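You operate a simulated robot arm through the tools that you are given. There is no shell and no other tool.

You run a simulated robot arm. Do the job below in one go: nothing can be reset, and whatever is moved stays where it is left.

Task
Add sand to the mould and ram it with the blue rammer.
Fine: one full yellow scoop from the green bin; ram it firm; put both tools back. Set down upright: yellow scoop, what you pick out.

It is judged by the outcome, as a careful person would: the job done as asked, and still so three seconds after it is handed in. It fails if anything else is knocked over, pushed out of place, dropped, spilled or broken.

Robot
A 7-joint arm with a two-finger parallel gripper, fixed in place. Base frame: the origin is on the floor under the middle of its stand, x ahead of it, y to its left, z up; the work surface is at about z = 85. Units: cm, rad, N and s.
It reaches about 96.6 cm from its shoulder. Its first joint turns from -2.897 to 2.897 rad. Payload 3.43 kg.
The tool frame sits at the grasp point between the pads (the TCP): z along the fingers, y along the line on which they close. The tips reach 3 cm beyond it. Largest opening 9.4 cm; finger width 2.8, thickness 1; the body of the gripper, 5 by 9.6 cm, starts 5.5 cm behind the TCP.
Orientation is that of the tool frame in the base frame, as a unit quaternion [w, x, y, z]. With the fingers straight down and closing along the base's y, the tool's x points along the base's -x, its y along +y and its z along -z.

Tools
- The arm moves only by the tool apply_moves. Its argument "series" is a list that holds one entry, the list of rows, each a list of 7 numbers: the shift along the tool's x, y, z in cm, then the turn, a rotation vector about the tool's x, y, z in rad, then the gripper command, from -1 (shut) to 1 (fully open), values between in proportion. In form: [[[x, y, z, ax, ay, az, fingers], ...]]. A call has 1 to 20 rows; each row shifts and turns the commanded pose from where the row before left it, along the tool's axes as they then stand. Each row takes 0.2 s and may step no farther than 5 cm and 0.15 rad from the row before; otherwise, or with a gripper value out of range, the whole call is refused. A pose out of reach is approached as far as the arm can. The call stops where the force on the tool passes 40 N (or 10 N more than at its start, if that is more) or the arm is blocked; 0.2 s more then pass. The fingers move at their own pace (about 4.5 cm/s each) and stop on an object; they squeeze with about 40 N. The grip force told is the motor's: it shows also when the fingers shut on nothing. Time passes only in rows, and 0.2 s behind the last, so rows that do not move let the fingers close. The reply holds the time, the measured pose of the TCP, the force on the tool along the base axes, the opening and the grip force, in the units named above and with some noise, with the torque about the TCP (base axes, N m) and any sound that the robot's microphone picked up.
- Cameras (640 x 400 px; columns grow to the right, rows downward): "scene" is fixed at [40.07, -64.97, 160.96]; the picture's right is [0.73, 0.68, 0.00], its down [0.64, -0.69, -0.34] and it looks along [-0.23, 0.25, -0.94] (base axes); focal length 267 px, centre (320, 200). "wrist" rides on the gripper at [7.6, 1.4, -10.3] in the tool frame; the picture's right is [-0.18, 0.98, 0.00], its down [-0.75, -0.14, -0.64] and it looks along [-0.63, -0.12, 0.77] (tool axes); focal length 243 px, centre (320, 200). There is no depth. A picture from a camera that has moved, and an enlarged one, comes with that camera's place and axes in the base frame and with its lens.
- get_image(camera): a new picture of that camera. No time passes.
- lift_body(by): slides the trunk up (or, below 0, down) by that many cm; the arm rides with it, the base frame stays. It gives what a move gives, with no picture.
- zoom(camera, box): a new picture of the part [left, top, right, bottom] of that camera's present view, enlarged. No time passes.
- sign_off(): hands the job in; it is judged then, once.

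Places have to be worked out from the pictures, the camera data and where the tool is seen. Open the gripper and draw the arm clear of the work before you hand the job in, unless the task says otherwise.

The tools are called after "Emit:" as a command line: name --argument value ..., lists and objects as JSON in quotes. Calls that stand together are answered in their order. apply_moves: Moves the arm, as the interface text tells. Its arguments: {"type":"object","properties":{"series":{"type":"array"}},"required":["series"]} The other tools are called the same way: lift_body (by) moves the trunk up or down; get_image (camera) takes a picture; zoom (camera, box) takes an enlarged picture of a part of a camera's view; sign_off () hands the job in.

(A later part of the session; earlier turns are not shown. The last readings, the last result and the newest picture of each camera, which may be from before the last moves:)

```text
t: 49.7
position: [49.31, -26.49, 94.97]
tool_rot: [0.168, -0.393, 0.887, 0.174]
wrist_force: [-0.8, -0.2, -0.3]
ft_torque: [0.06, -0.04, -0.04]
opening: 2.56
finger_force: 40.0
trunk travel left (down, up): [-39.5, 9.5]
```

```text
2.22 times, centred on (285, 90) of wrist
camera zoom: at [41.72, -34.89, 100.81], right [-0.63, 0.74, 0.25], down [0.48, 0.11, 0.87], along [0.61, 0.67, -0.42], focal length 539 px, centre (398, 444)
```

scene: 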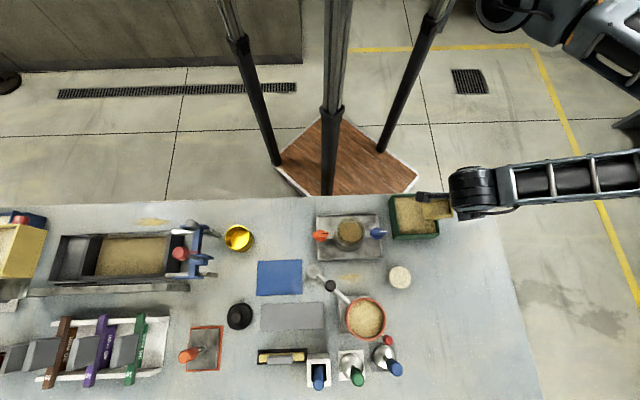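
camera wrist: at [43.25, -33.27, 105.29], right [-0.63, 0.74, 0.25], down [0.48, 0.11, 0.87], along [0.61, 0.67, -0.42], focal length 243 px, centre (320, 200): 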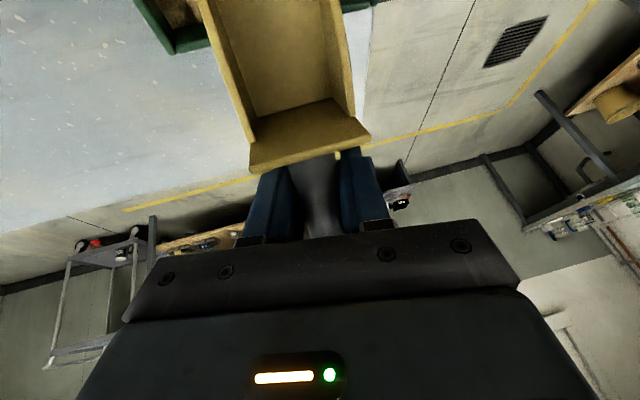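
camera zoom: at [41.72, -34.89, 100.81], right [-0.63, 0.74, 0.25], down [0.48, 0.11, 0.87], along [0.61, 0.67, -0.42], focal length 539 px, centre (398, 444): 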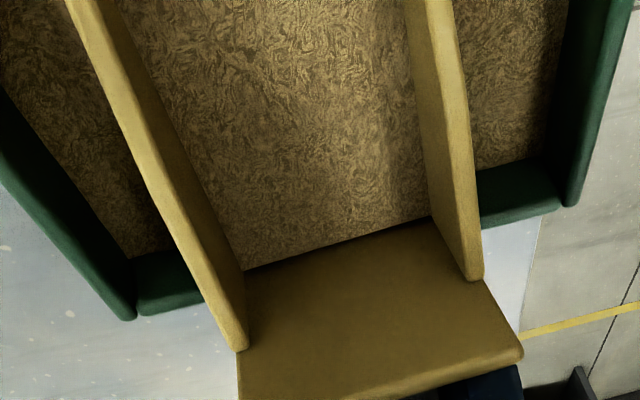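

The bowl is taking sand: it now covers the floor right back to the rear wall. I'll keep driving forward and a little deeper.

Emit:
apply_moves --series '[[[0.53, 0.056, -0.275, 0, -0.0265, -0.0054, -1], [0.53, 0.056, -0.275, 0, -0.0265, -0.0054, -1], [0.53, 0.056, -0.275, 0, -0.0265, -0.0054, -1], [0.53, 0.056, -0.275, 0, -0.0265, -0.0054, -1]]]'

Emit:
zoom --camera "scene" --box '[390, 180, 450, 240]'

Emit:
zoom --camera "wrist" --box '[150, 0, 420, 180]'

```text
t: 50.7
position: [47.66, -28.12, 95.07]
tool_rot: [0.219, -0.393, 0.872, 0.193]
wrist_force: [6.8, 9.8, 24.0]
ft_torque: [-1.01, 1.07, -0.11]
opening: 2.59
finger_force: 40.2
trunk travel left (down, up): [-39.5, 9.5]
```

```text
6.67 times, centred on (420, 210) of scene
camera zoom: at [40.07, -64.97, 160.96], right [0.73, 0.68, 0.0], down [0.64, -0.69, -0.34], along [-0.23, 0.25, -0.94], focal length 1780 px, centre (-347, 133)
```

zoom: 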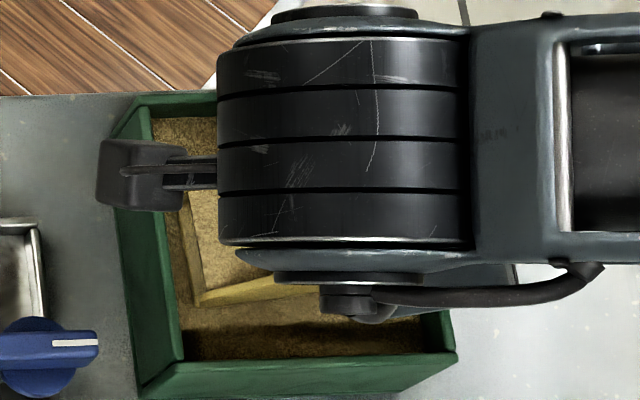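

```text
2.22 times, centred on (285, 90) of wrist
camera zoom: at [39.63, -36.94, 99.66], right [-0.65, 0.72, 0.26], down [0.41, 0.04, 0.91], along [0.64, 0.7, -0.32], focal length 539 px, centre (398, 444)
```

zoom: 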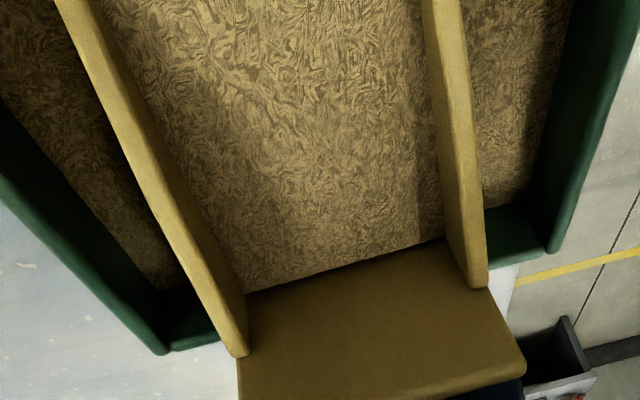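

The fill is rising against the back wall, with moderate resistance (24 N). I'll push forward a little more, then begin to level while still in the sand.

Emit:
apply_moves --series '[[[0.339, 0.042, -0.208, 0, 0, 0, -1], [0.339, 0.042, -0.208, 0, 0, 0, -1], [0.3, 0.037, -0.184, 0, 0, 0, -1]]]'

Emit:
zoom --camera "wrist" --box '[150, 0, 420, 180]'

```text
t: 51.5
position: [47.07, -28.61, 94.93]
tool_rot: [0.221, -0.393, 0.871, 0.194]
wrist_force: [25.2, 24.1, 13.4]
ft_torque: [0.41, -0.26, -0.5]
opening: 2.56
finger_force: 40.0
trunk travel left (down, up): [-39.5, 9.5]
```

```text
2.22 times, centred on (285, 90) of wrist
camera zoom: at [39.02, -37.6, 99.5], right [-0.65, 0.72, 0.26], down [0.41, 0.04, 0.91], along [0.64, 0.7, -0.31], focal length 539 px, centre (398, 444)
```

zoom: 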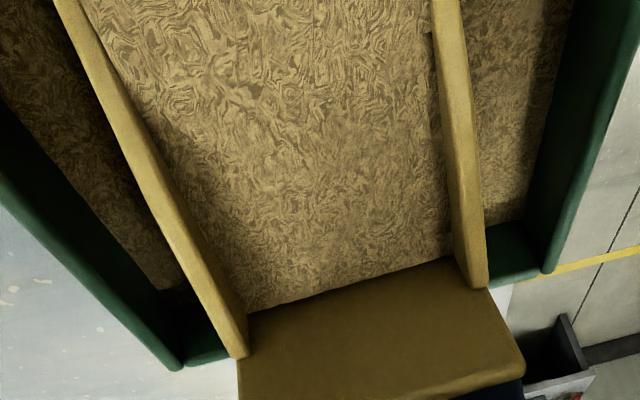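

Emit:
zoom --camera "scene" --box '[390, 180, 450, 240]'

Emit:
zoom --camera "scene" --box '[300, 180, 450, 280]'

```text
6.67 times, centred on (420, 210) of scene
camera zoom: at [40.07, -64.97, 160.96], right [0.73, 0.68, 0.0], down [0.64, -0.69, -0.34], along [-0.23, 0.25, -0.94], focal length 1780 px, centre (-347, 133)
```

zoom: 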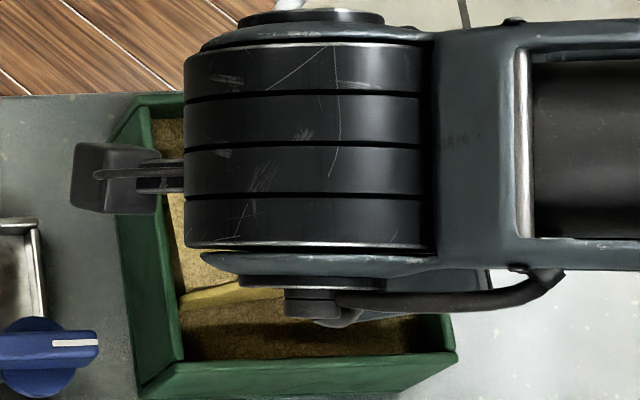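

```text
4.00 times, centred on (375, 230) of scene
camera zoom: at [40.07, -64.97, 160.96], right [0.73, 0.68, 0.0], down [0.64, -0.69, -0.34], along [-0.23, 0.25, -0.94], focal length 1068 px, centre (100, 80)
```

zoom: 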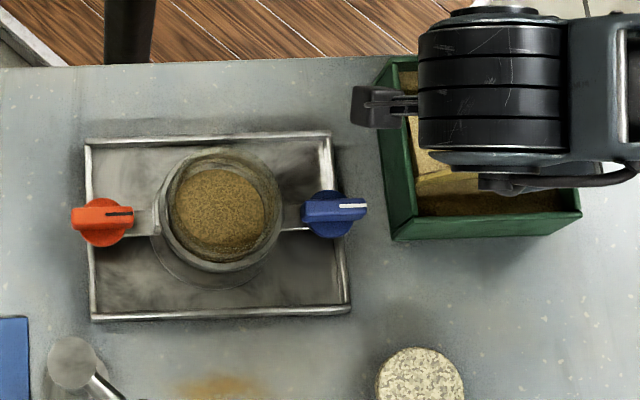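

The bin hasn't moved, but the lip has reached its front wall. I'll back off a touch and level the scoop gradually while it's still in the sand.

Emit:
apply_moves --series '[[[-0.254, -0.032, 0.156, 0, 0, 0, -1], [-0.459, -0.051, 0.249, 0, 0.0515, 0.0104, -1], [-0.459, -0.051, 0.249, 0, 0.0515, 0.0104, -1], [-0.459, -0.051, 0.249, 0, 0.0515, 0.0104, -1], [-0.459, -0.051, 0.249, 0, 0.0515, 0.0104, -1]]]'

Emit:
zoom --camera "wrist" --box '[150, 0, 420, 180]'

Emit:
zoom --camera "scene" --box '[390, 180, 450, 240]'

```text
t: 52.7
position: [48.46, -27.2, 94.95]
tool_rot: [0.122, -0.391, 0.899, 0.155]
wrist_force: [-0.4, -0.2, -1.4]
ft_torque: [0.06, -0.07, 0.02]
opening: 2.53
finger_force: 40.1
trunk travel left (down, up): [-39.5, 9.5]
```

```text
2.22 times, centred on (285, 90) of wrist
camera zoom: at [41.32, -35.27, 101.9], right [-0.61, 0.76, 0.24], down [0.54, 0.17, 0.82], along [0.58, 0.63, -0.51], focal length 539 px, centre (398, 444)
```

zoom: 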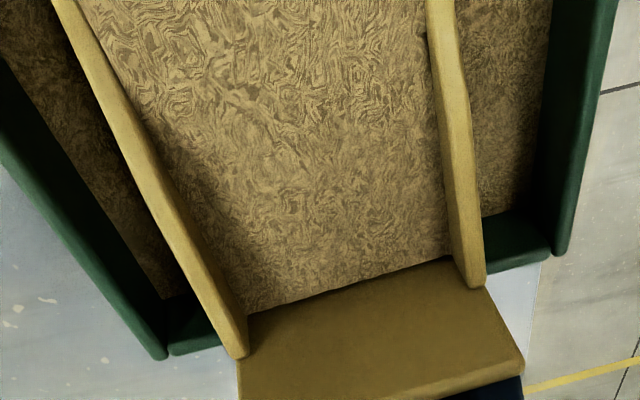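

```text
6.67 times, centred on (420, 210) of scene
camera zoom: at [40.07, -64.97, 160.96], right [0.73, 0.68, 0.0], down [0.64, -0.69, -0.34], along [-0.23, 0.25, -0.94], focal length 1780 px, centre (-347, 133)
```

zoom: 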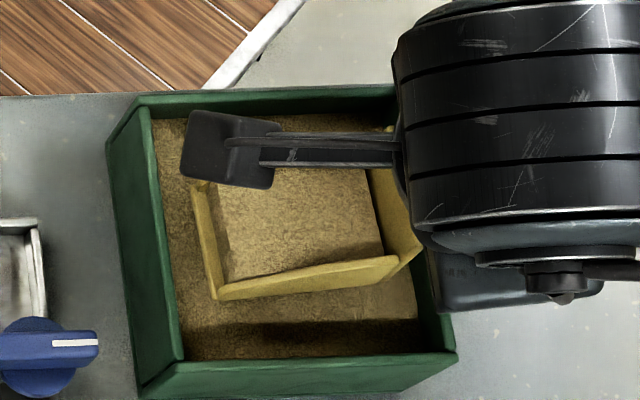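

The sand is staying in the bowl. I'll finish levelling and rise just clear of the bin to judge how full it is.

Emit:
apply_moves --series '[[[-0.28, -0.015, 0.0735, 0, 0.0515, 0.0104, -1], [-0.28, -0.015, 0.0735, 0, 0.0515, 0.0104, -1], [-0.28, -0.015, 0.0735, 0, 0.0515, 0.0104, -1], [-0.28, -0.015, 0.0735, 0, 0.0515, 0.0104, -1], [-0.2, 0.05, -0.25, 0, 0.0515, 0.0104, -1], [-0.2, 0.05, -0.25, 0, 0.0515, 0.0104, -1], [0, 0.2, -1.0, 0, 0.0343, 0.0069, -1], [0, 0.4, -2.0, 0, 0, 0, -1]]]'

Emit:
zoom --camera "wrist" --box '[150, 0, 420, 180]'

Emit:
zoom --camera "scene" --box '[380, 160, 480, 240]'

```text
t: 54.5
position: [49.49, -26.26, 98.51]
tool_rot: [-0.038, -0.382, 0.919, 0.092]
wrist_force: [1.1, 0.5, -2.4]
ft_torque: [0.07, -0.04, 0.0]
opening: 2.56
finger_force: 40.2
trunk travel left (down, up): [-39.5, 9.5]
```

```text
2.22 times, centred on (285, 90) of wrist
camera zoom: at [44.57, -31.94, 108.77], right [-0.55, 0.81, 0.19], down [0.72, 0.35, 0.6], along [0.42, 0.47, -0.78], focal length 539 px, centre (398, 444)
```

zoom: 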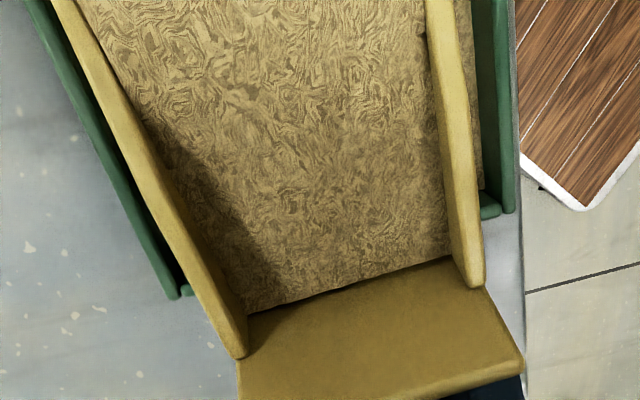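

```text
5.00 times, centred on (430, 200) of scene
camera zoom: at [40.07, -64.97, 160.96], right [0.73, 0.68, 0.0], down [0.64, -0.69, -0.34], along [-0.23, 0.25, -0.94], focal length 1335 px, centre (-230, 200)
```

zoom: 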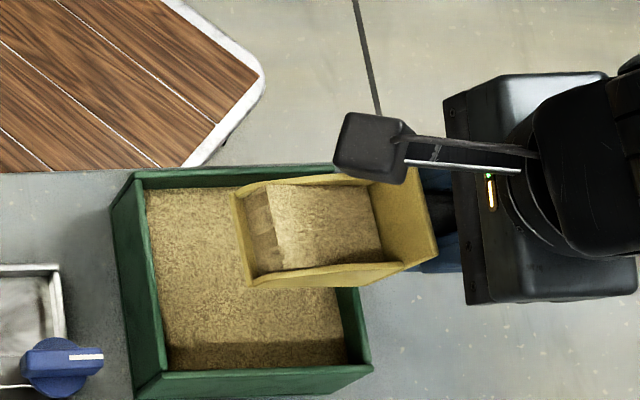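

The bowl holds a good load and its surface looks level. The geometry shows the scoop rolled about 15° in the grip, to square with the fingers, so I'll roll the hand to bring the scoop level while still over the bin, then re-inspect.

Emit:
apply_moves --series '[[[0, 0, 0, 0.065, 0, 0, -1], [0, 0, 0, 0.065, 0, 0, -1], [0, 0, 0, 0.065, 0, 0, -1], [0, 0, 0, 0.05, 0, 0, -1]]]'

Emit:
zoom --camera "wrist" --box '[150, 0, 420, 180]'

Emit:
zoom --camera "scene" --box '[400, 170, 470, 230]'

```text
t: 55.5
position: [49.45, -26.23, 98.55]
tool_rot: [0.01, -0.384, 0.923, -0.021]
wrist_force: [0.4, 0.3, -2.2]
ft_torque: [0.07, -0.01, 0.01]
opening: 2.54
finger_force: 40.3
trunk travel left (down, up): [-39.5, 9.5]
```

```text
2.22 times, centred on (285, 90) of wrist
camera zoom: at [42.75, -30.21, 108.62], right [-0.57, 0.82, -0.05], down [0.61, 0.46, 0.65], along [0.56, 0.34, -0.76], focal length 539 px, centre (398, 444)
```

zoom: 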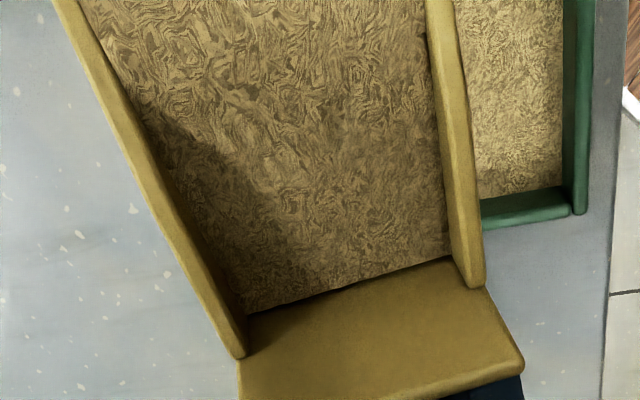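

```text
6.67 times, centred on (435, 200) of scene
camera zoom: at [40.07, -64.97, 160.96], right [0.73, 0.68, 0.0], down [0.64, -0.69, -0.34], along [-0.23, 0.25, -0.94], focal length 1780 px, centre (-447, 200)
```

zoom: 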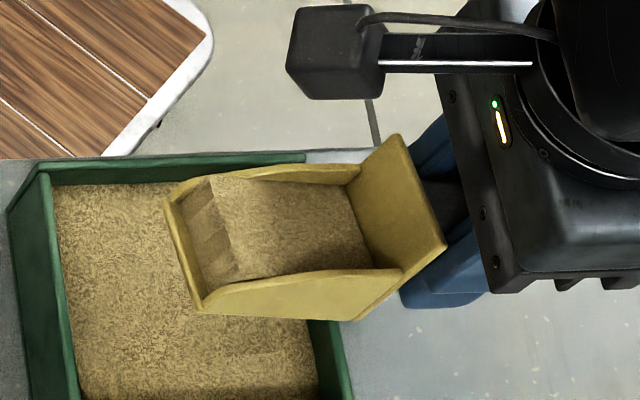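

The sand stayed put and the fixed camera shows the scoop now tilted, so it had not rolled after all. I'll undo that roll and confirm level from the fixed camera.

Emit:
apply_moves --series '[[[0, 0, 0, -0.065, 0, 0, -1], [0, 0, 0, -0.065, 0, 0, -1], [0, 0, 0, -0.065, 0, 0, -1], [0, 0, 0, -0.05, 0, 0, -1]]]'

Emit:
zoom --camera "scene" --box '[400, 170, 470, 230]'

```text
t: 56.5
position: [49.41, -26.26, 98.63]
tool_rot: [-0.038, -0.382, 0.919, 0.091]
wrist_force: [-1.1, 0.6, -2.1]
ft_torque: [0.05, -0.08, 0.02]
opening: 2.55
finger_force: 39.8
trunk travel left (down, up): [-39.5, 9.5]
```

```text
6.67 times, centred on (435, 200) of scene
camera zoom: at [40.07, -64.97, 160.96], right [0.73, 0.68, 0.0], down [0.64, -0.69, -0.34], along [-0.23, 0.25, -0.94], focal length 1780 px, centre (-447, 200)
```

zoom: 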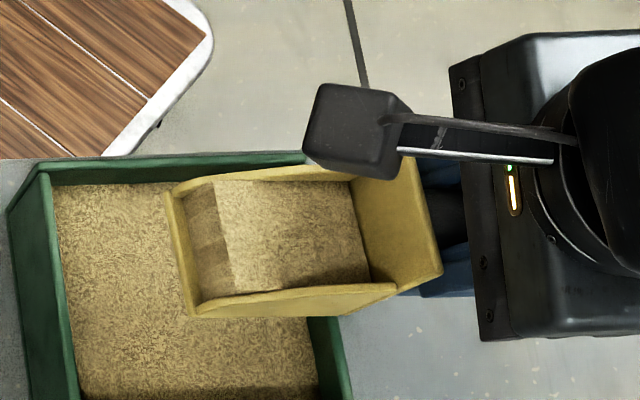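

Emit:
zoom --camera "scene" --box '[412, 180, 452, 212]'

Emit:
zoom --camera "wrist" --box '[190, 0, 370, 170]'

```text
12.50 times, centred on (432, 196) of scene
camera zoom: at [40.07, -64.97, 160.96], right [0.73, 0.68, 0.0], down [0.64, -0.69, -0.34], along [-0.23, 0.25, -0.94], focal length 3337 px, centre (-1080, 250)
```

zoom: 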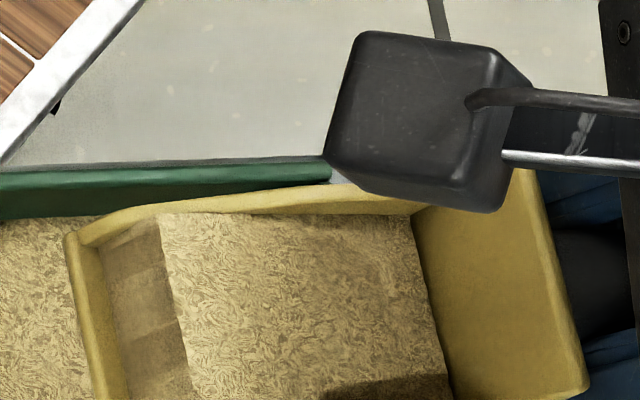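

```text
2.35 times, centred on (280, 85) of wrist
camera zoom: at [44.54, -32.03, 108.83], right [-0.55, 0.81, 0.19], down [0.72, 0.35, 0.6], along [0.42, 0.47, -0.77], focal length 571 px, centre (414, 471)
```

zoom: 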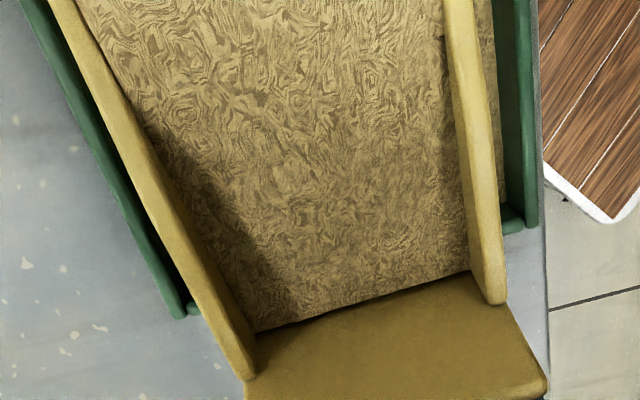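

The load is roughly 2.3 cm deep and level across, but the front of the bowl isn't full. I'll make a second, slightly deeper stroke over the same sand to top it up: pitch down first, then check.

Emit:
apply_moves --series '[[[0.35, 0, 0, 0, -0.1368, -0.0278, -1], [0.34, 0.01, -0.05, 0, -0.1368, -0.0278, -1], [0.33, 0.02, -0.1, 0, -0.1368, -0.0278, -1], [0.31, 0.03, -0.14, 0, -0.1368, -0.0278, -1]]]'

Emit:
zoom --camera "wrist" --box '[150, 0, 420, 180]'

Emit:
zoom --camera "scene" --box '[385, 175, 455, 240]'

```text
t: 57.5
position: [48.47, -27.12, 98.63]
tool_rot: [0.219, -0.393, 0.872, 0.193]
wrist_force: [0.3, 0.6, -1.2]
ft_torque: [0.01, -0.04, 0.0]
opening: 2.56
finger_force: 39.6
trunk travel left (down, up): [-39.5, 9.5]
```

```text
2.22 times, centred on (285, 90) of wrist
camera zoom: at [40.55, -36.03, 103.19], right [-0.65, 0.72, 0.26], down [0.41, 0.04, 0.91], along [0.64, 0.7, -0.32], focal length 539 px, centre (398, 444)
```

zoom: 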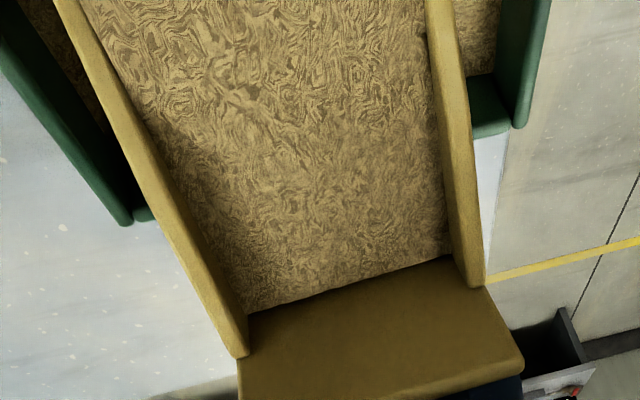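

```text
6.15 times, centred on (420, 208) of scene
camera zoom: at [40.07, -64.97, 160.96], right [0.73, 0.68, 0.0], down [0.64, -0.69, -0.34], along [-0.23, 0.25, -0.94], focal length 1643 px, centre (-295, 154)
```

zoom: 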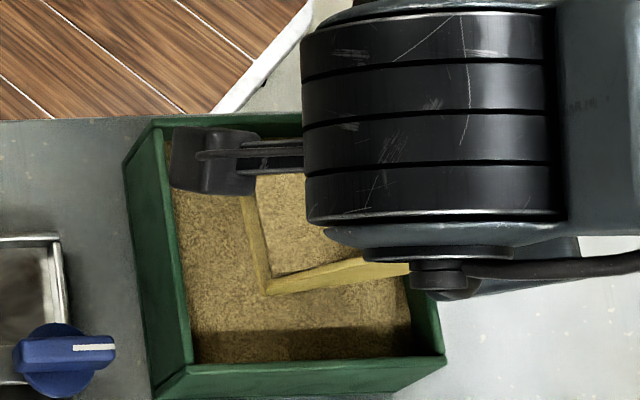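

The sand stayed in at this pitch. Now I'll lower into the bin's sand again.

Emit:
apply_moves --series '[[[0.424, -0.135, 0.665, 0, 0, 0, -1], [0.424, -0.135, 0.665, 0, 0, 0, -1], [0.424, -0.135, 0.665, 0, 0, 0, -1], [0.424, -0.135, 0.665, 0, 0, 0, -1], [0.424, -0.135, 0.665, 0, 0, 0, -1]]]'

Emit:
zoom --camera "wrist" --box '[150, 0, 420, 180]'

Emit:
zoom --camera "scene" --box '[385, 175, 455, 240]'

```text
t: 58.7
position: [48.55, -27.05, 94.74]
tool_rot: [0.219, -0.392, 0.873, 0.193]
wrist_force: [8.7, 7.9, 23.6]
ft_torque: [-1.04, 0.96, 0.04]
opening: 2.58
finger_force: 39.8
trunk travel left (down, up): [-39.5, 9.5]
```

```text
2.22 times, centred on (285, 90) of wrist
camera zoom: at [40.62, -35.97, 99.3], right [-0.65, 0.72, 0.26], down [0.41, 0.04, 0.91], along [0.64, 0.7, -0.32], focal length 539 px, centre (398, 444)
```

zoom: 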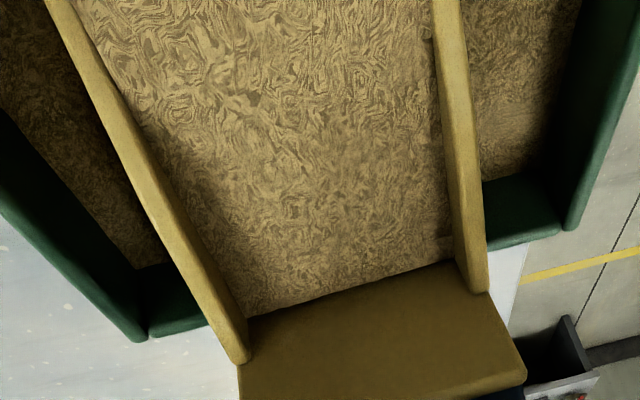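

```text
6.15 times, centred on (420, 208) of scene
camera zoom: at [40.07, -64.97, 160.96], right [0.73, 0.68, 0.0], down [0.64, -0.69, -0.34], along [-0.23, 0.25, -0.94], focal length 1643 px, centre (-295, 154)
```

zoom: 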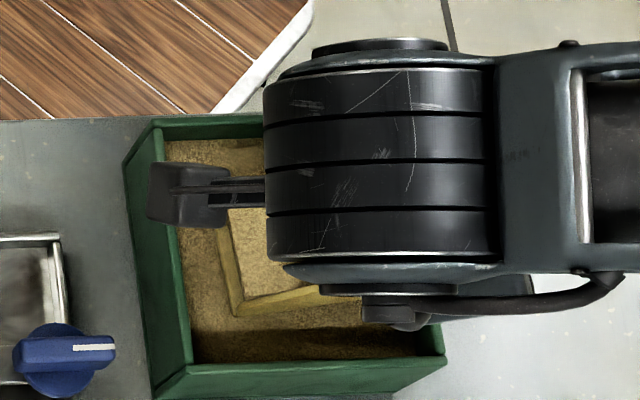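

Emit:
apply_moves --series '[[[0.25, 0.06, -0.3, 0, 0, 0, -1], [0.339, 0.042, -0.208, 0, 0, 0, -1], [0.339, 0.042, -0.208, 0, 0, 0, -1], [0.339, 0.042, -0.208, 0, 0, 0, -1], [0.339, 0.042, -0.208, 0, 0, 0, -1]]]'

Emit:
zoom --camera "wrist" --box '[150, 0, 420, 180]'

Emit:
zoom --camera "scene" --box '[385, 175, 455, 240]'

```text
t: 59.9
position: [47.12, -28.51, 94.68]
tool_rot: [0.217, -0.392, 0.873, 0.193]
wrist_force: [4.0, 3.4, 3.0]
ft_torque: [-0.13, 0.07, -0.06]
opening: 2.55
finger_force: 39.6
trunk travel left (down, up): [-39.5, 9.5]
```

```text
2.22 times, centred on (285, 90) of wrist
camera zoom: at [39.17, -37.43, 99.27], right [-0.65, 0.72, 0.26], down [0.41, 0.04, 0.91], along [0.64, 0.7, -0.32], focal length 539 px, centre (398, 444)
```

zoom: 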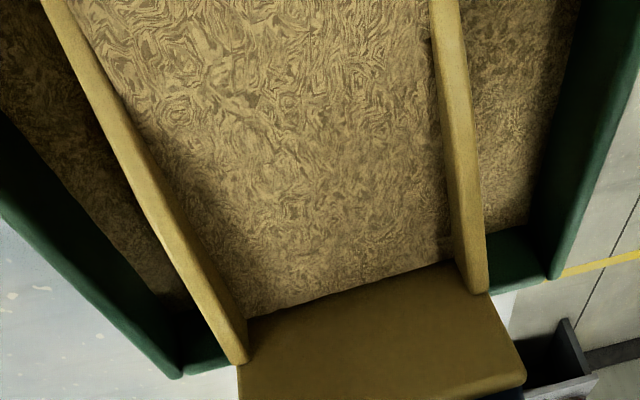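

```text
6.15 times, centred on (420, 208) of scene
camera zoom: at [40.07, -64.97, 160.96], right [0.73, 0.68, 0.0], down [0.64, -0.69, -0.34], along [-0.23, 0.25, -0.94], focal length 1643 px, centre (-295, 154)
```

zoom: 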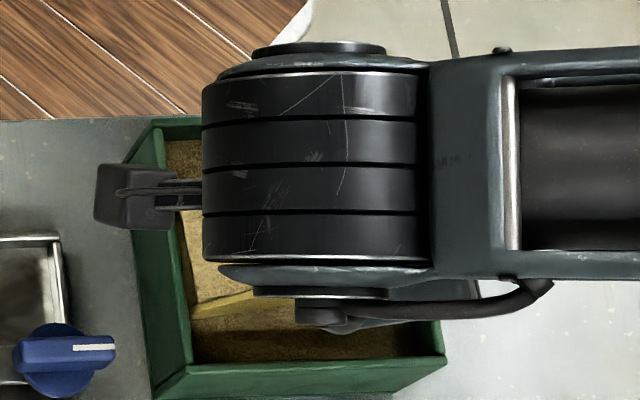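

Little resistance at the front wall this time. I'll level up again, keeping the lip in place, and rise just clear of the bin.

Emit:
apply_moves --series '[[[-0.35, -0.0386, 0.19, 0, 0.0515, 0.0104, -1], [-0.35, -0.0386, 0.19, 0, 0.0515, 0.0104, -1], [-0.35, -0.0386, 0.19, 0, 0.0515, 0.0104, -1], [-0.35, -0.0386, 0.19, 0, 0.0515, 0.0104, -1], [-0.29, -0.0155, 0.076, 0, 0.0515, 0.0104, -1], [-0.29, -0.0155, 0.076, 0, 0.0515, 0.0104, -1], [-0.29, -0.0155, 0.076, 0, 0.0515, 0.0104, -1], [-0.29, -0.0155, 0.076, 0, 0.0515, 0.0104, -1], [-0.226, 0.056, -0.277, 0, 0.0515, 0.0104, -1], [-0.226, 0.056, -0.277, 0, 0.0515, 0.0104, -1], [0, 0.2, -1.0, 0, 0.0343, 0.0069, -1], [0, 0.4, -2.0, 0, 0, 0, -1]]]'

Emit:
zoom --camera "wrist" --box '[150, 0, 420, 180]'

Emit:
zoom --camera "scene" --box '[400, 170, 470, 230]'

```text
t: 62.5
position: [49.17, -26.29, 98.15]
tool_rot: [-0.039, -0.382, 0.919, 0.091]
wrist_force: [-0.4, 0.0, -1.3]
ft_torque: [0.09, -0.05, 0.01]
opening: 2.59
finger_force: 40.3
trunk travel left (down, up): [-39.5, 9.5]
```

```text
2.22 times, centred on (285, 90) of wrist
camera zoom: at [44.42, -32.16, 108.53], right [-0.55, 0.81, 0.19], down [0.72, 0.35, 0.6], along [0.42, 0.47, -0.78], focal length 539 px, centre (398, 444)
```

zoom: 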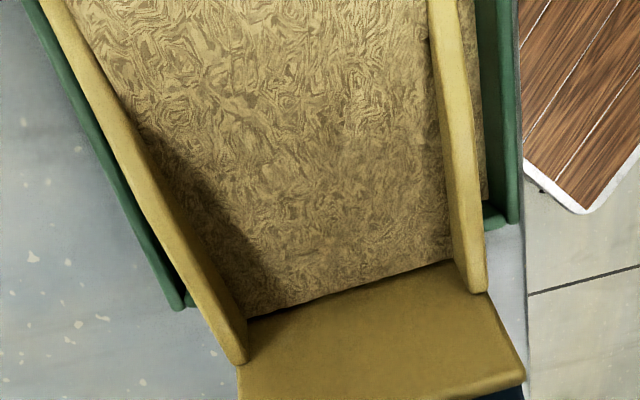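

```text
6.67 times, centred on (435, 200) of scene
camera zoom: at [40.07, -64.97, 160.96], right [0.73, 0.68, 0.0], down [0.64, -0.69, -0.34], along [-0.23, 0.25, -0.94], focal length 1780 px, centre (-447, 200)
```

zoom: 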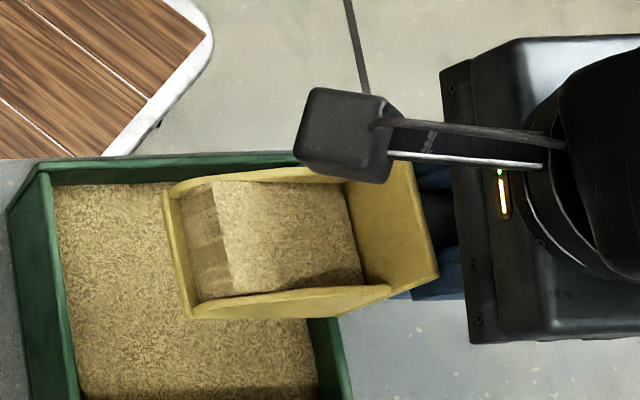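

A second stroke didn't change the level, so the bowl appears to be at its full load. I'll raise it and carry it level, slowly, to above the mould.

Emit:
apply_moves --series '[[[0, 0.3, -1.47, 0, 0, 0, -1], [0, 0.5, -2.45, 0, 0, 0, -1], [0, 0.5, -2.45, 0, 0, 0, -1], [0, 0.3, -1.47, 0, 0, 0, -1], [1.2, -0.3, -0.06, 0, 0, 0, -1], [1.94, -0.475, -0.096, 0, 0, 0, -1], [1.94, -0.475, -0.096, 0, 0, 0, -1], [1.94, -0.475, -0.096, 0, 0, 0, -1], [1.94, -0.475, -0.096, 0, 0, 0, -1], [1.94, -0.475, -0.096, 0, 0, 0, -1], [1.94, -0.475, -0.096, 0, 0, 0, -1], [1.5, -0.37, -0.07, 0, 0, 0, -1], [1.16, -0.28, -0.06, 0, 0, 0, -1]]]'

Emit:
get_image --camera "scene"

Emit:
zoom --camera "scene" --box '[300, 170, 430, 270]'

Emit:
get_image --camera "wrist"

```text
t: 65.3
position: [41.14, -39.97, 106.37]
tool_rot: [-0.039, -0.381, 0.919, 0.091]
wrist_force: [0.1, -0.5, -2.3]
ft_torque: [0.08, -0.04, -0.01]
opening: 2.58
finger_force: 39.8
trunk travel left (down, up): [-39.5, 9.5]
```

```text
taken
```

scene: 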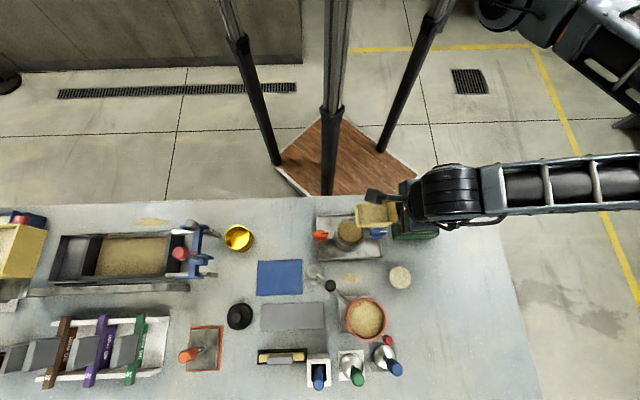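

```text
4.00 times, centred on (365, 220) of scene
camera zoom: at [40.07, -64.97, 160.96], right [0.73, 0.68, 0.0], down [0.64, -0.69, -0.34], along [-0.23, 0.25, -0.94], focal length 1068 px, centre (140, 120)
```

zoom: 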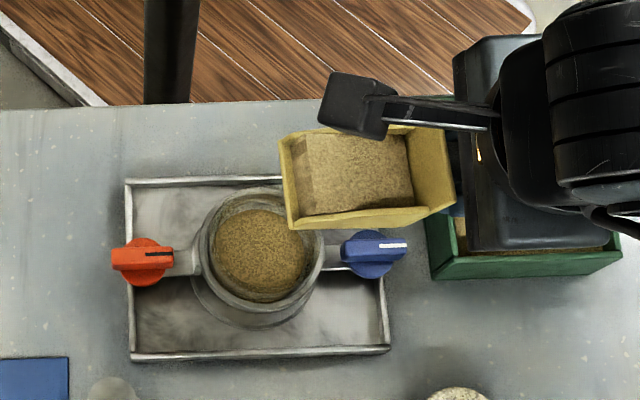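

```text
taken
camera wrist: at [36.23, -45.86, 116.62], right [-0.55, 0.81, 0.19], down [0.72, 0.35, 0.6], along [0.42, 0.47, -0.78], focal length 243 px, centre (320, 200)
```

wrist: 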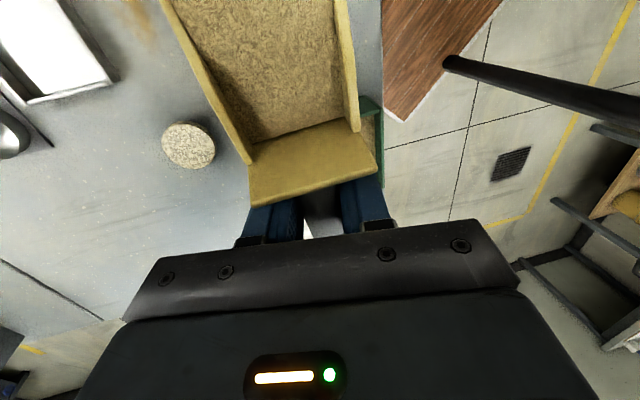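

The lip is right over the mould's centre line (about [34.7, -47.1]). I'll lower while pitching to 30°, which the sand held earlier, bringing the lip to just above the ring, then check alignment before pouring.

Emit:
apply_moves --series '[[[0.41, -0.273, 1.343, 0, -0.1284, -0.0261, -1], [0.585, -0.26, 1.278, 0, -0.1284, -0.0261, -1], [0.751, -0.242, 1.193, 0, -0.1284, -0.0261, -1], [0.903, -0.221, 1.087, 0, -0.1284, -0.0261, -1]]]'

Emit:
zoom --camera "scene" --box '[300, 170, 430, 270]'

Emit:
get_image --camera "wrist"

```text
t: 66.3
position: [40.06, -41.08, 100.93]
tool_rot: [0.203, -0.395, 0.877, 0.187]
wrist_force: [-0.1, 0.8, -1.1]
ft_torque: [0.05, -0.01, 0.01]
opening: 2.58
finger_force: 40.0
trunk travel left (down, up): [-39.5, 9.5]
```

```text
4.00 times, centred on (365, 220) of scene
camera zoom: at [40.07, -64.97, 160.96], right [0.73, 0.68, 0.0], down [0.64, -0.69, -0.34], along [-0.23, 0.25, -0.94], focal length 1068 px, centre (140, 120)
```

zoom: 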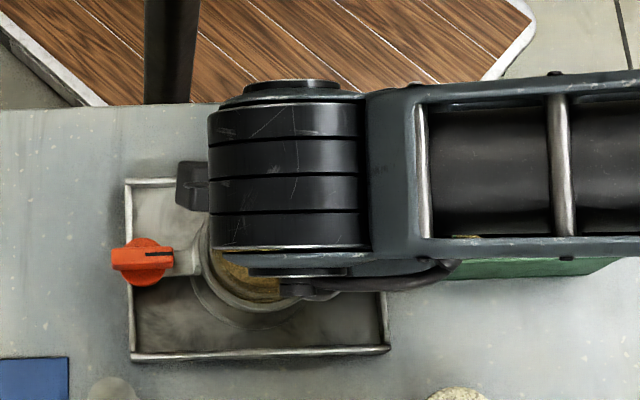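

```text
taken
camera wrist: at [32.27, -49.9, 105.94], right [-0.64, 0.72, 0.26], down [0.43, 0.06, 0.9], along [0.63, 0.69, -0.35], focal length 243 px, centre (320, 200)
```

wrist: 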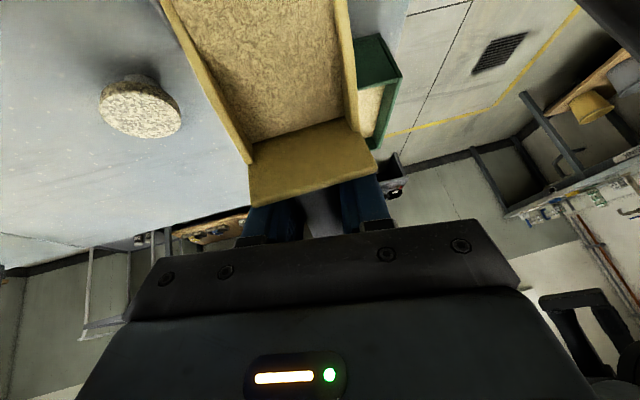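

The wrist hides the mould from the fixed camera, but the dead-reckoned lip is about 1 cm behind the ring centre and 3 cm above it. I'll tip further in small steps, rotating about the lip so it stays over the mould.

Emit:
apply_moves --series '[[[0.425, -0.0055, -0.476, 0, -0.0641, -0.013, -1], [0.393, 0, -0.501, 0, -0.0641, -0.013, -1], [0.36, 0.0047, -0.526, 0, -0.0641, -0.013, -1], [0.326, 0.009, -0.547, 0, -0.0641, -0.013, -1]]]'

Emit:
zoom --camera "scene" --box '[300, 170, 430, 270]'

Emit:
get_image --camera "wrist"

```text
t: 67.3
position: [38.58, -43.21, 101.71]
tool_rot: [0.317, -0.389, 0.834, 0.229]
wrist_force: [-0.2, -0.1, -2.1]
ft_torque: [0.04, -0.03, 0.01]
opening: 2.55
finger_force: 39.9
trunk travel left (down, up): [-39.5, 9.5]
```

```text
4.00 times, centred on (365, 220) of scene
camera zoom: at [40.07, -64.97, 160.96], right [0.73, 0.68, 0.0], down [0.64, -0.69, -0.34], along [-0.23, 0.25, -0.94], focal length 1068 px, centre (140, 120)
```

zoom: 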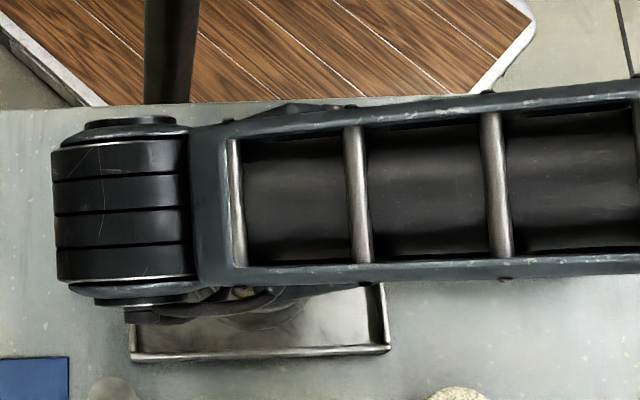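

```text
taken
camera wrist: at [30.16, -52.64, 103.51], right [-0.69, 0.67, 0.27], down [0.26, -0.11, 0.96], along [0.68, 0.73, -0.1], focal length 243 px, centre (320, 200)
```

wrist: 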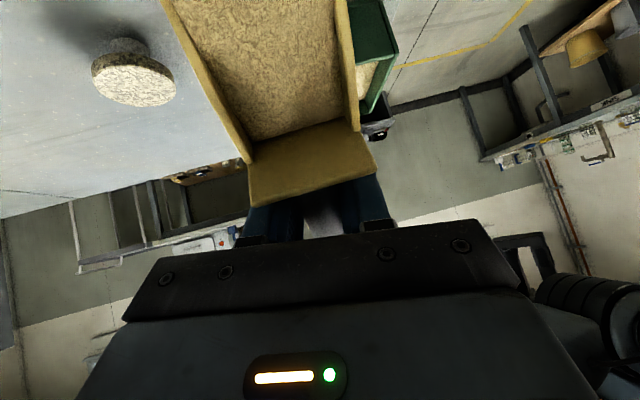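

Still holding at 45°. I'll continue tipping about the lip.

Emit:
apply_moves --series '[[[0.237, 0.119, -0.585, 0, -0.0641, -0.013, -1], [0.197, 0.122, -0.6, 0, -0.0641, -0.013, -1]]]'

Emit:
zoom --camera "wrist" --box '[150, 0, 420, 180]'

Emit:
zoom --camera "scene" --box '[310, 200, 400, 270]'

```text
t: 67.9
position: [37.84, -43.92, 102.08]
tool_rot: [0.372, -0.384, 0.807, 0.25]
wrist_force: [-0.1, 0.5, -2.0]
ft_torque: [0.07, -0.04, -0.01]
opening: 2.54
finger_force: 40.4
trunk travel left (down, up): [-39.5, 9.5]
```

```text
2.22 times, centred on (285, 90) of wrist
camera zoom: at [29.17, -53.54, 102.32], right [-0.71, 0.65, 0.26], down [0.17, -0.2, 0.96], along [0.68, 0.73, 0.03], focal length 539 px, centre (398, 444)
```

zoom: 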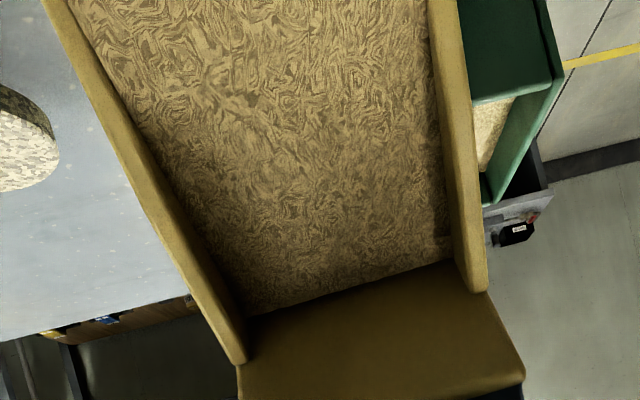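

```text
5.71 times, centred on (355, 235) of scene
camera zoom: at [40.07, -64.97, 160.96], right [0.73, 0.68, 0.0], down [0.64, -0.69, -0.34], along [-0.23, 0.25, -0.94], focal length 1526 px, centre (120, 0)
```

zoom: 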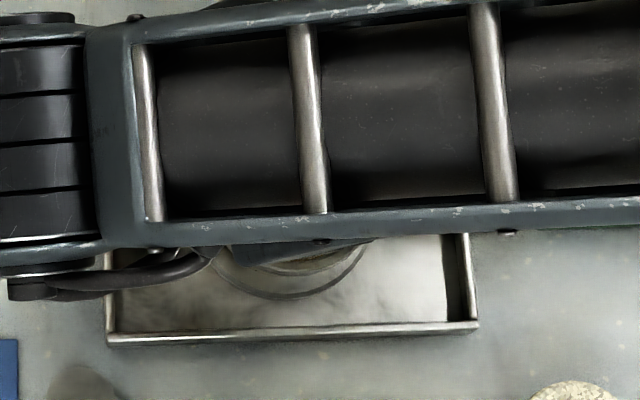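

Emit:
apply_moves --series '[[[0.157, 0.124, -0.611, 0, -0.0641, -0.013, -1], [0.116, 0.126, -0.62, 0, -0.0641, -0.013, -1], [0, 0, 0, 0, 0, 0, -1]]]'

Emit:
zoom --camera "wrist" --box '[150, 0, 420, 180]'

Emit:
zoom --camera "scene" --box '[310, 200, 400, 270]'

```text
t: 68.7
position: [37.1, -44.91, 102.81]
tool_rot: [0.426, -0.378, 0.777, 0.27]
wrist_force: [-1.9, 2.1, 15.6]
ft_torque: [-0.72, 0.29, -0.08]
opening: 2.54
finger_force: 40.2
trunk travel left (down, up): [-39.5, 9.5]
```

```text
2.22 times, centred on (285, 90) of wrist
camera zoom: at [28.4, -54.31, 101.25], right [-0.74, 0.63, 0.25], down [0.08, -0.29, 0.95], along [0.67, 0.72, 0.16], focal length 539 px, centre (398, 444)
```

zoom: 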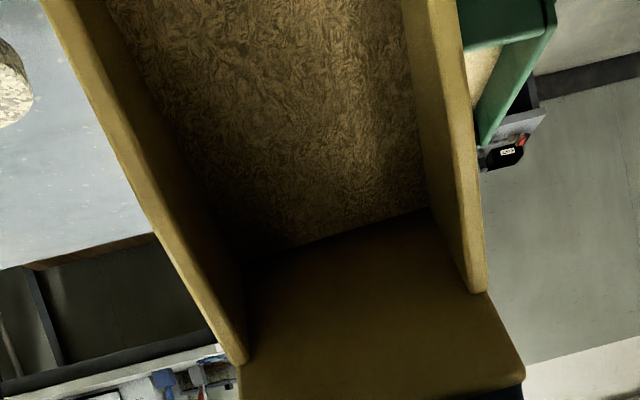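

```text
5.71 times, centred on (355, 235) of scene
camera zoom: at [40.07, -64.97, 160.96], right [0.73, 0.68, 0.0], down [0.64, -0.69, -0.34], along [-0.23, 0.25, -0.94], focal length 1526 px, centre (120, 0)
```

zoom: 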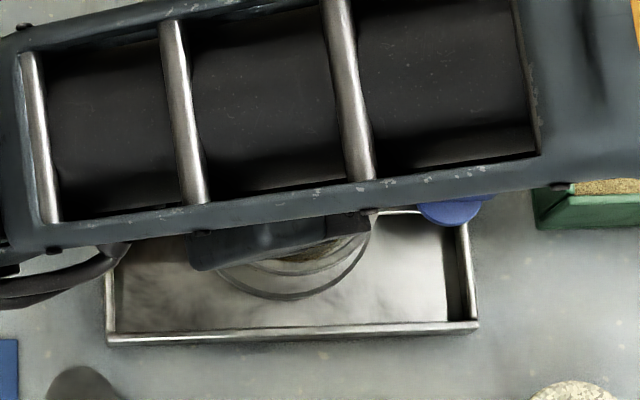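

Sand is now pouring. There's a 15 N upward contact, probably the lip on the mould ring, so I'll raise about 1 cm and look.

Emit:
apply_moves --series '[[[-0.87, 0.1, -0.49, 0, 0, 0, -1], [0, 0, 0, 0, 0, 0, -1]]]'

Emit:
zoom --camera "wrist" --box '[150, 0, 420, 180]'

Emit:
zoom --camera "scene" --box '[310, 220, 400, 280]'

```text
t: 69.3
position: [36.94, -44.83, 103.65]
tool_rot: [0.426, -0.377, 0.777, 0.269]
wrist_force: [0.2, -0.3, -1.1]
ft_torque: [0.05, 0.0, -0.04]
opening: 2.55
finger_force: 40.1
trunk travel left (down, up): [-39.5, 9.5]
```

```text
2.22 times, centred on (285, 90) of wrist
camera zoom: at [28.43, -54.34, 102.11], right [-0.74, 0.63, 0.26], down [0.09, -0.29, 0.95], along [0.67, 0.72, 0.16], focal length 539 px, centre (398, 444)
```

zoom: 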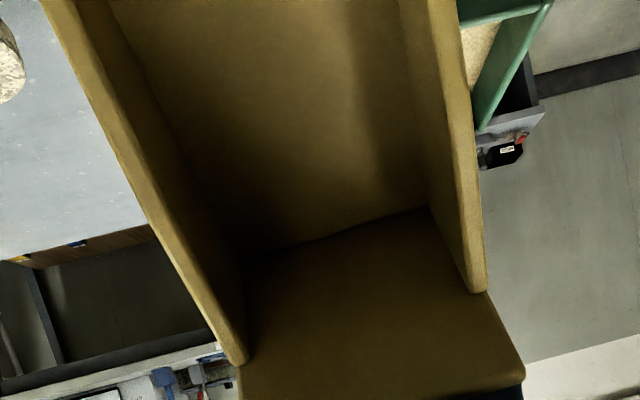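

```text
6.67 times, centred on (355, 250) of scene
camera zoom: at [40.07, -64.97, 160.96], right [0.73, 0.68, 0.0], down [0.64, -0.69, -0.34], along [-0.23, 0.25, -0.94], focal length 1780 px, centre (87, -133)
```

zoom: 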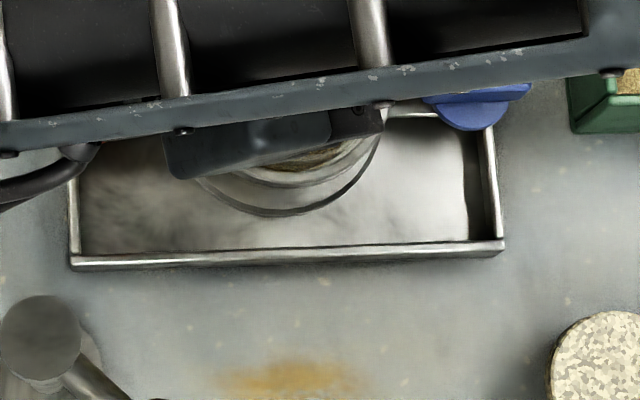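

The scoop is empty and the visible part of the tray is clean. I'll raise, level the scoop and back away to inspect the mould.

Emit:
apply_moves --series '[[[-3.46, 0.398, -1.96, 0, 0, 0, -1], [-3.46, 0.398, -1.96, 0, 0, 0, -1], [0, 0, 0, 0, 0.1284, 0.0261, -1], [0, 0, 0, 0, 0.1284, 0.0261, -1], [0, 0, 0, 0, 0.1284, 0.0261, -1], [0, 0, 0, 0, 0.1284, 0.0261, -1], [0, 0, 0, 0, 0.1284, 0.0261, -1], [0, 0, 0, 0, 0.1284, 0.0261, -1], [0, 0, 0, 0, 0.1284, 0.0261, -1], [0, 0, 0, 0, 0.1284, 0.0261, -1], [-3, 0, 0, 0, 0, 0, -1], [-4, 0, 0, 0, 0, 0, -1], [-4, 0, 0, 0, 0, 0, -1]]]'

Emit:
get_image --camera "scene"

Emit:
zoom --camera "scene" --box '[300, 190, 400, 270]'

Emit:
get_image --camera "wrist"

```text
t: 72.1
position: [44.73, -37.09, 111.7]
tool_rot: [-0.038, -0.381, 0.919, 0.091]
wrist_force: [0.1, 0.1, -0.7]
ft_torque: [0.12, -0.04, -0.03]
opening: 2.54
finger_force: 39.8
trunk travel left (down, up): [-39.5, 9.5]
```

```text
taken
```

scene: 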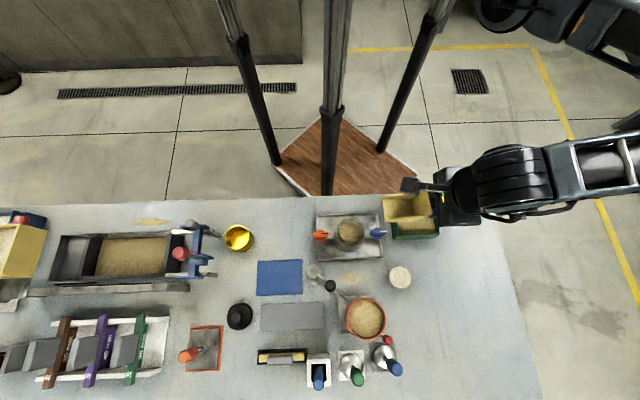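

```text
5.00 times, centred on (350, 230) of scene
camera zoom: at [40.07, -64.97, 160.96], right [0.73, 0.68, 0.0], down [0.64, -0.69, -0.34], along [-0.23, 0.25, -0.94], focal length 1335 px, centre (170, 50)
```

zoom: 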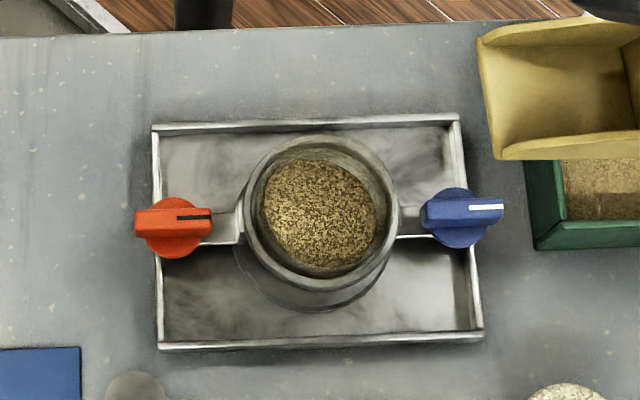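

```text
taken
camera wrist: at [39.82, -42.91, 121.92], right [-0.55, 0.81, 0.19], down [0.72, 0.35, 0.6], along [0.42, 0.47, -0.78], focal length 243 px, centre (320, 200)
```

wrist: 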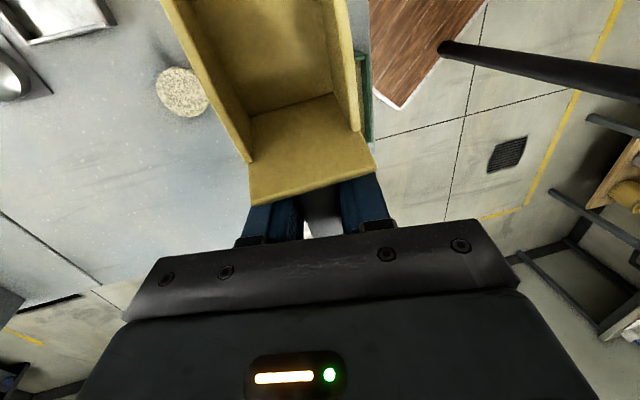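

The fresh lighter sand is in the mould with no spill on the tray. Next is putting the scoop back, so I'll check how it's sitting in the grip.

Emit:
zoom --camera "scene" --box '[370, 160, 470, 240]'

Emit:
zoom --camera "wrist" --box '[150, 0, 420, 240]'

Emit:
zoom --camera "scene" --box '[220, 270, 420, 400]'

```text
5.00 times, centred on (420, 200) of scene
camera zoom: at [40.07, -64.97, 160.96], right [0.73, 0.68, 0.0], down [0.64, -0.69, -0.34], along [-0.23, 0.25, -0.94], focal length 1335 px, centre (-180, 200)
```

zoom: 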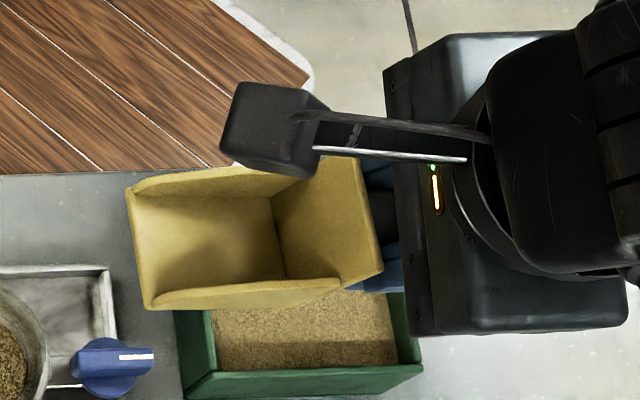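

```text
1.67 times, centred on (285, 120) of wrist
camera zoom: at [39.82, -42.91, 121.92], right [-0.55, 0.81, 0.19], down [0.72, 0.35, 0.6], along [0.42, 0.47, -0.78], focal length 404 px, centre (378, 333)
```

zoom: 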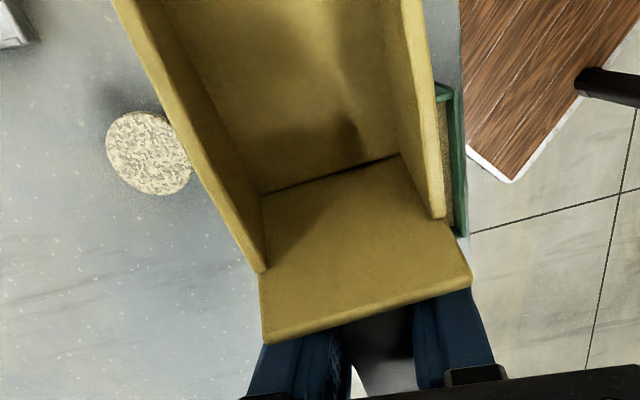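

```text
3.08 times, centred on (320, 335) of scene
camera zoom: at [40.07, -64.97, 160.96], right [0.73, 0.68, 0.0], down [0.64, -0.69, -0.34], along [-0.23, 0.25, -0.94], focal length 822 px, centre (320, -215)
```

zoom: 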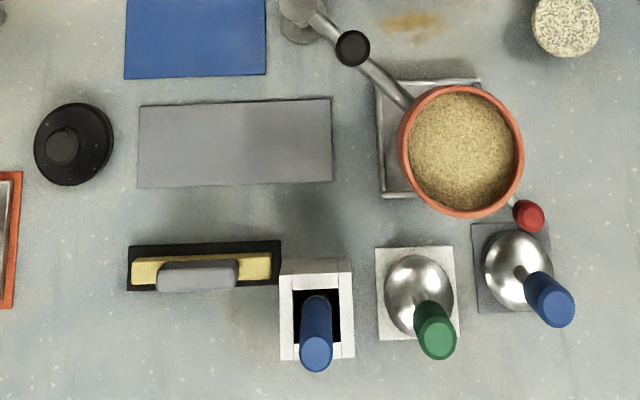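

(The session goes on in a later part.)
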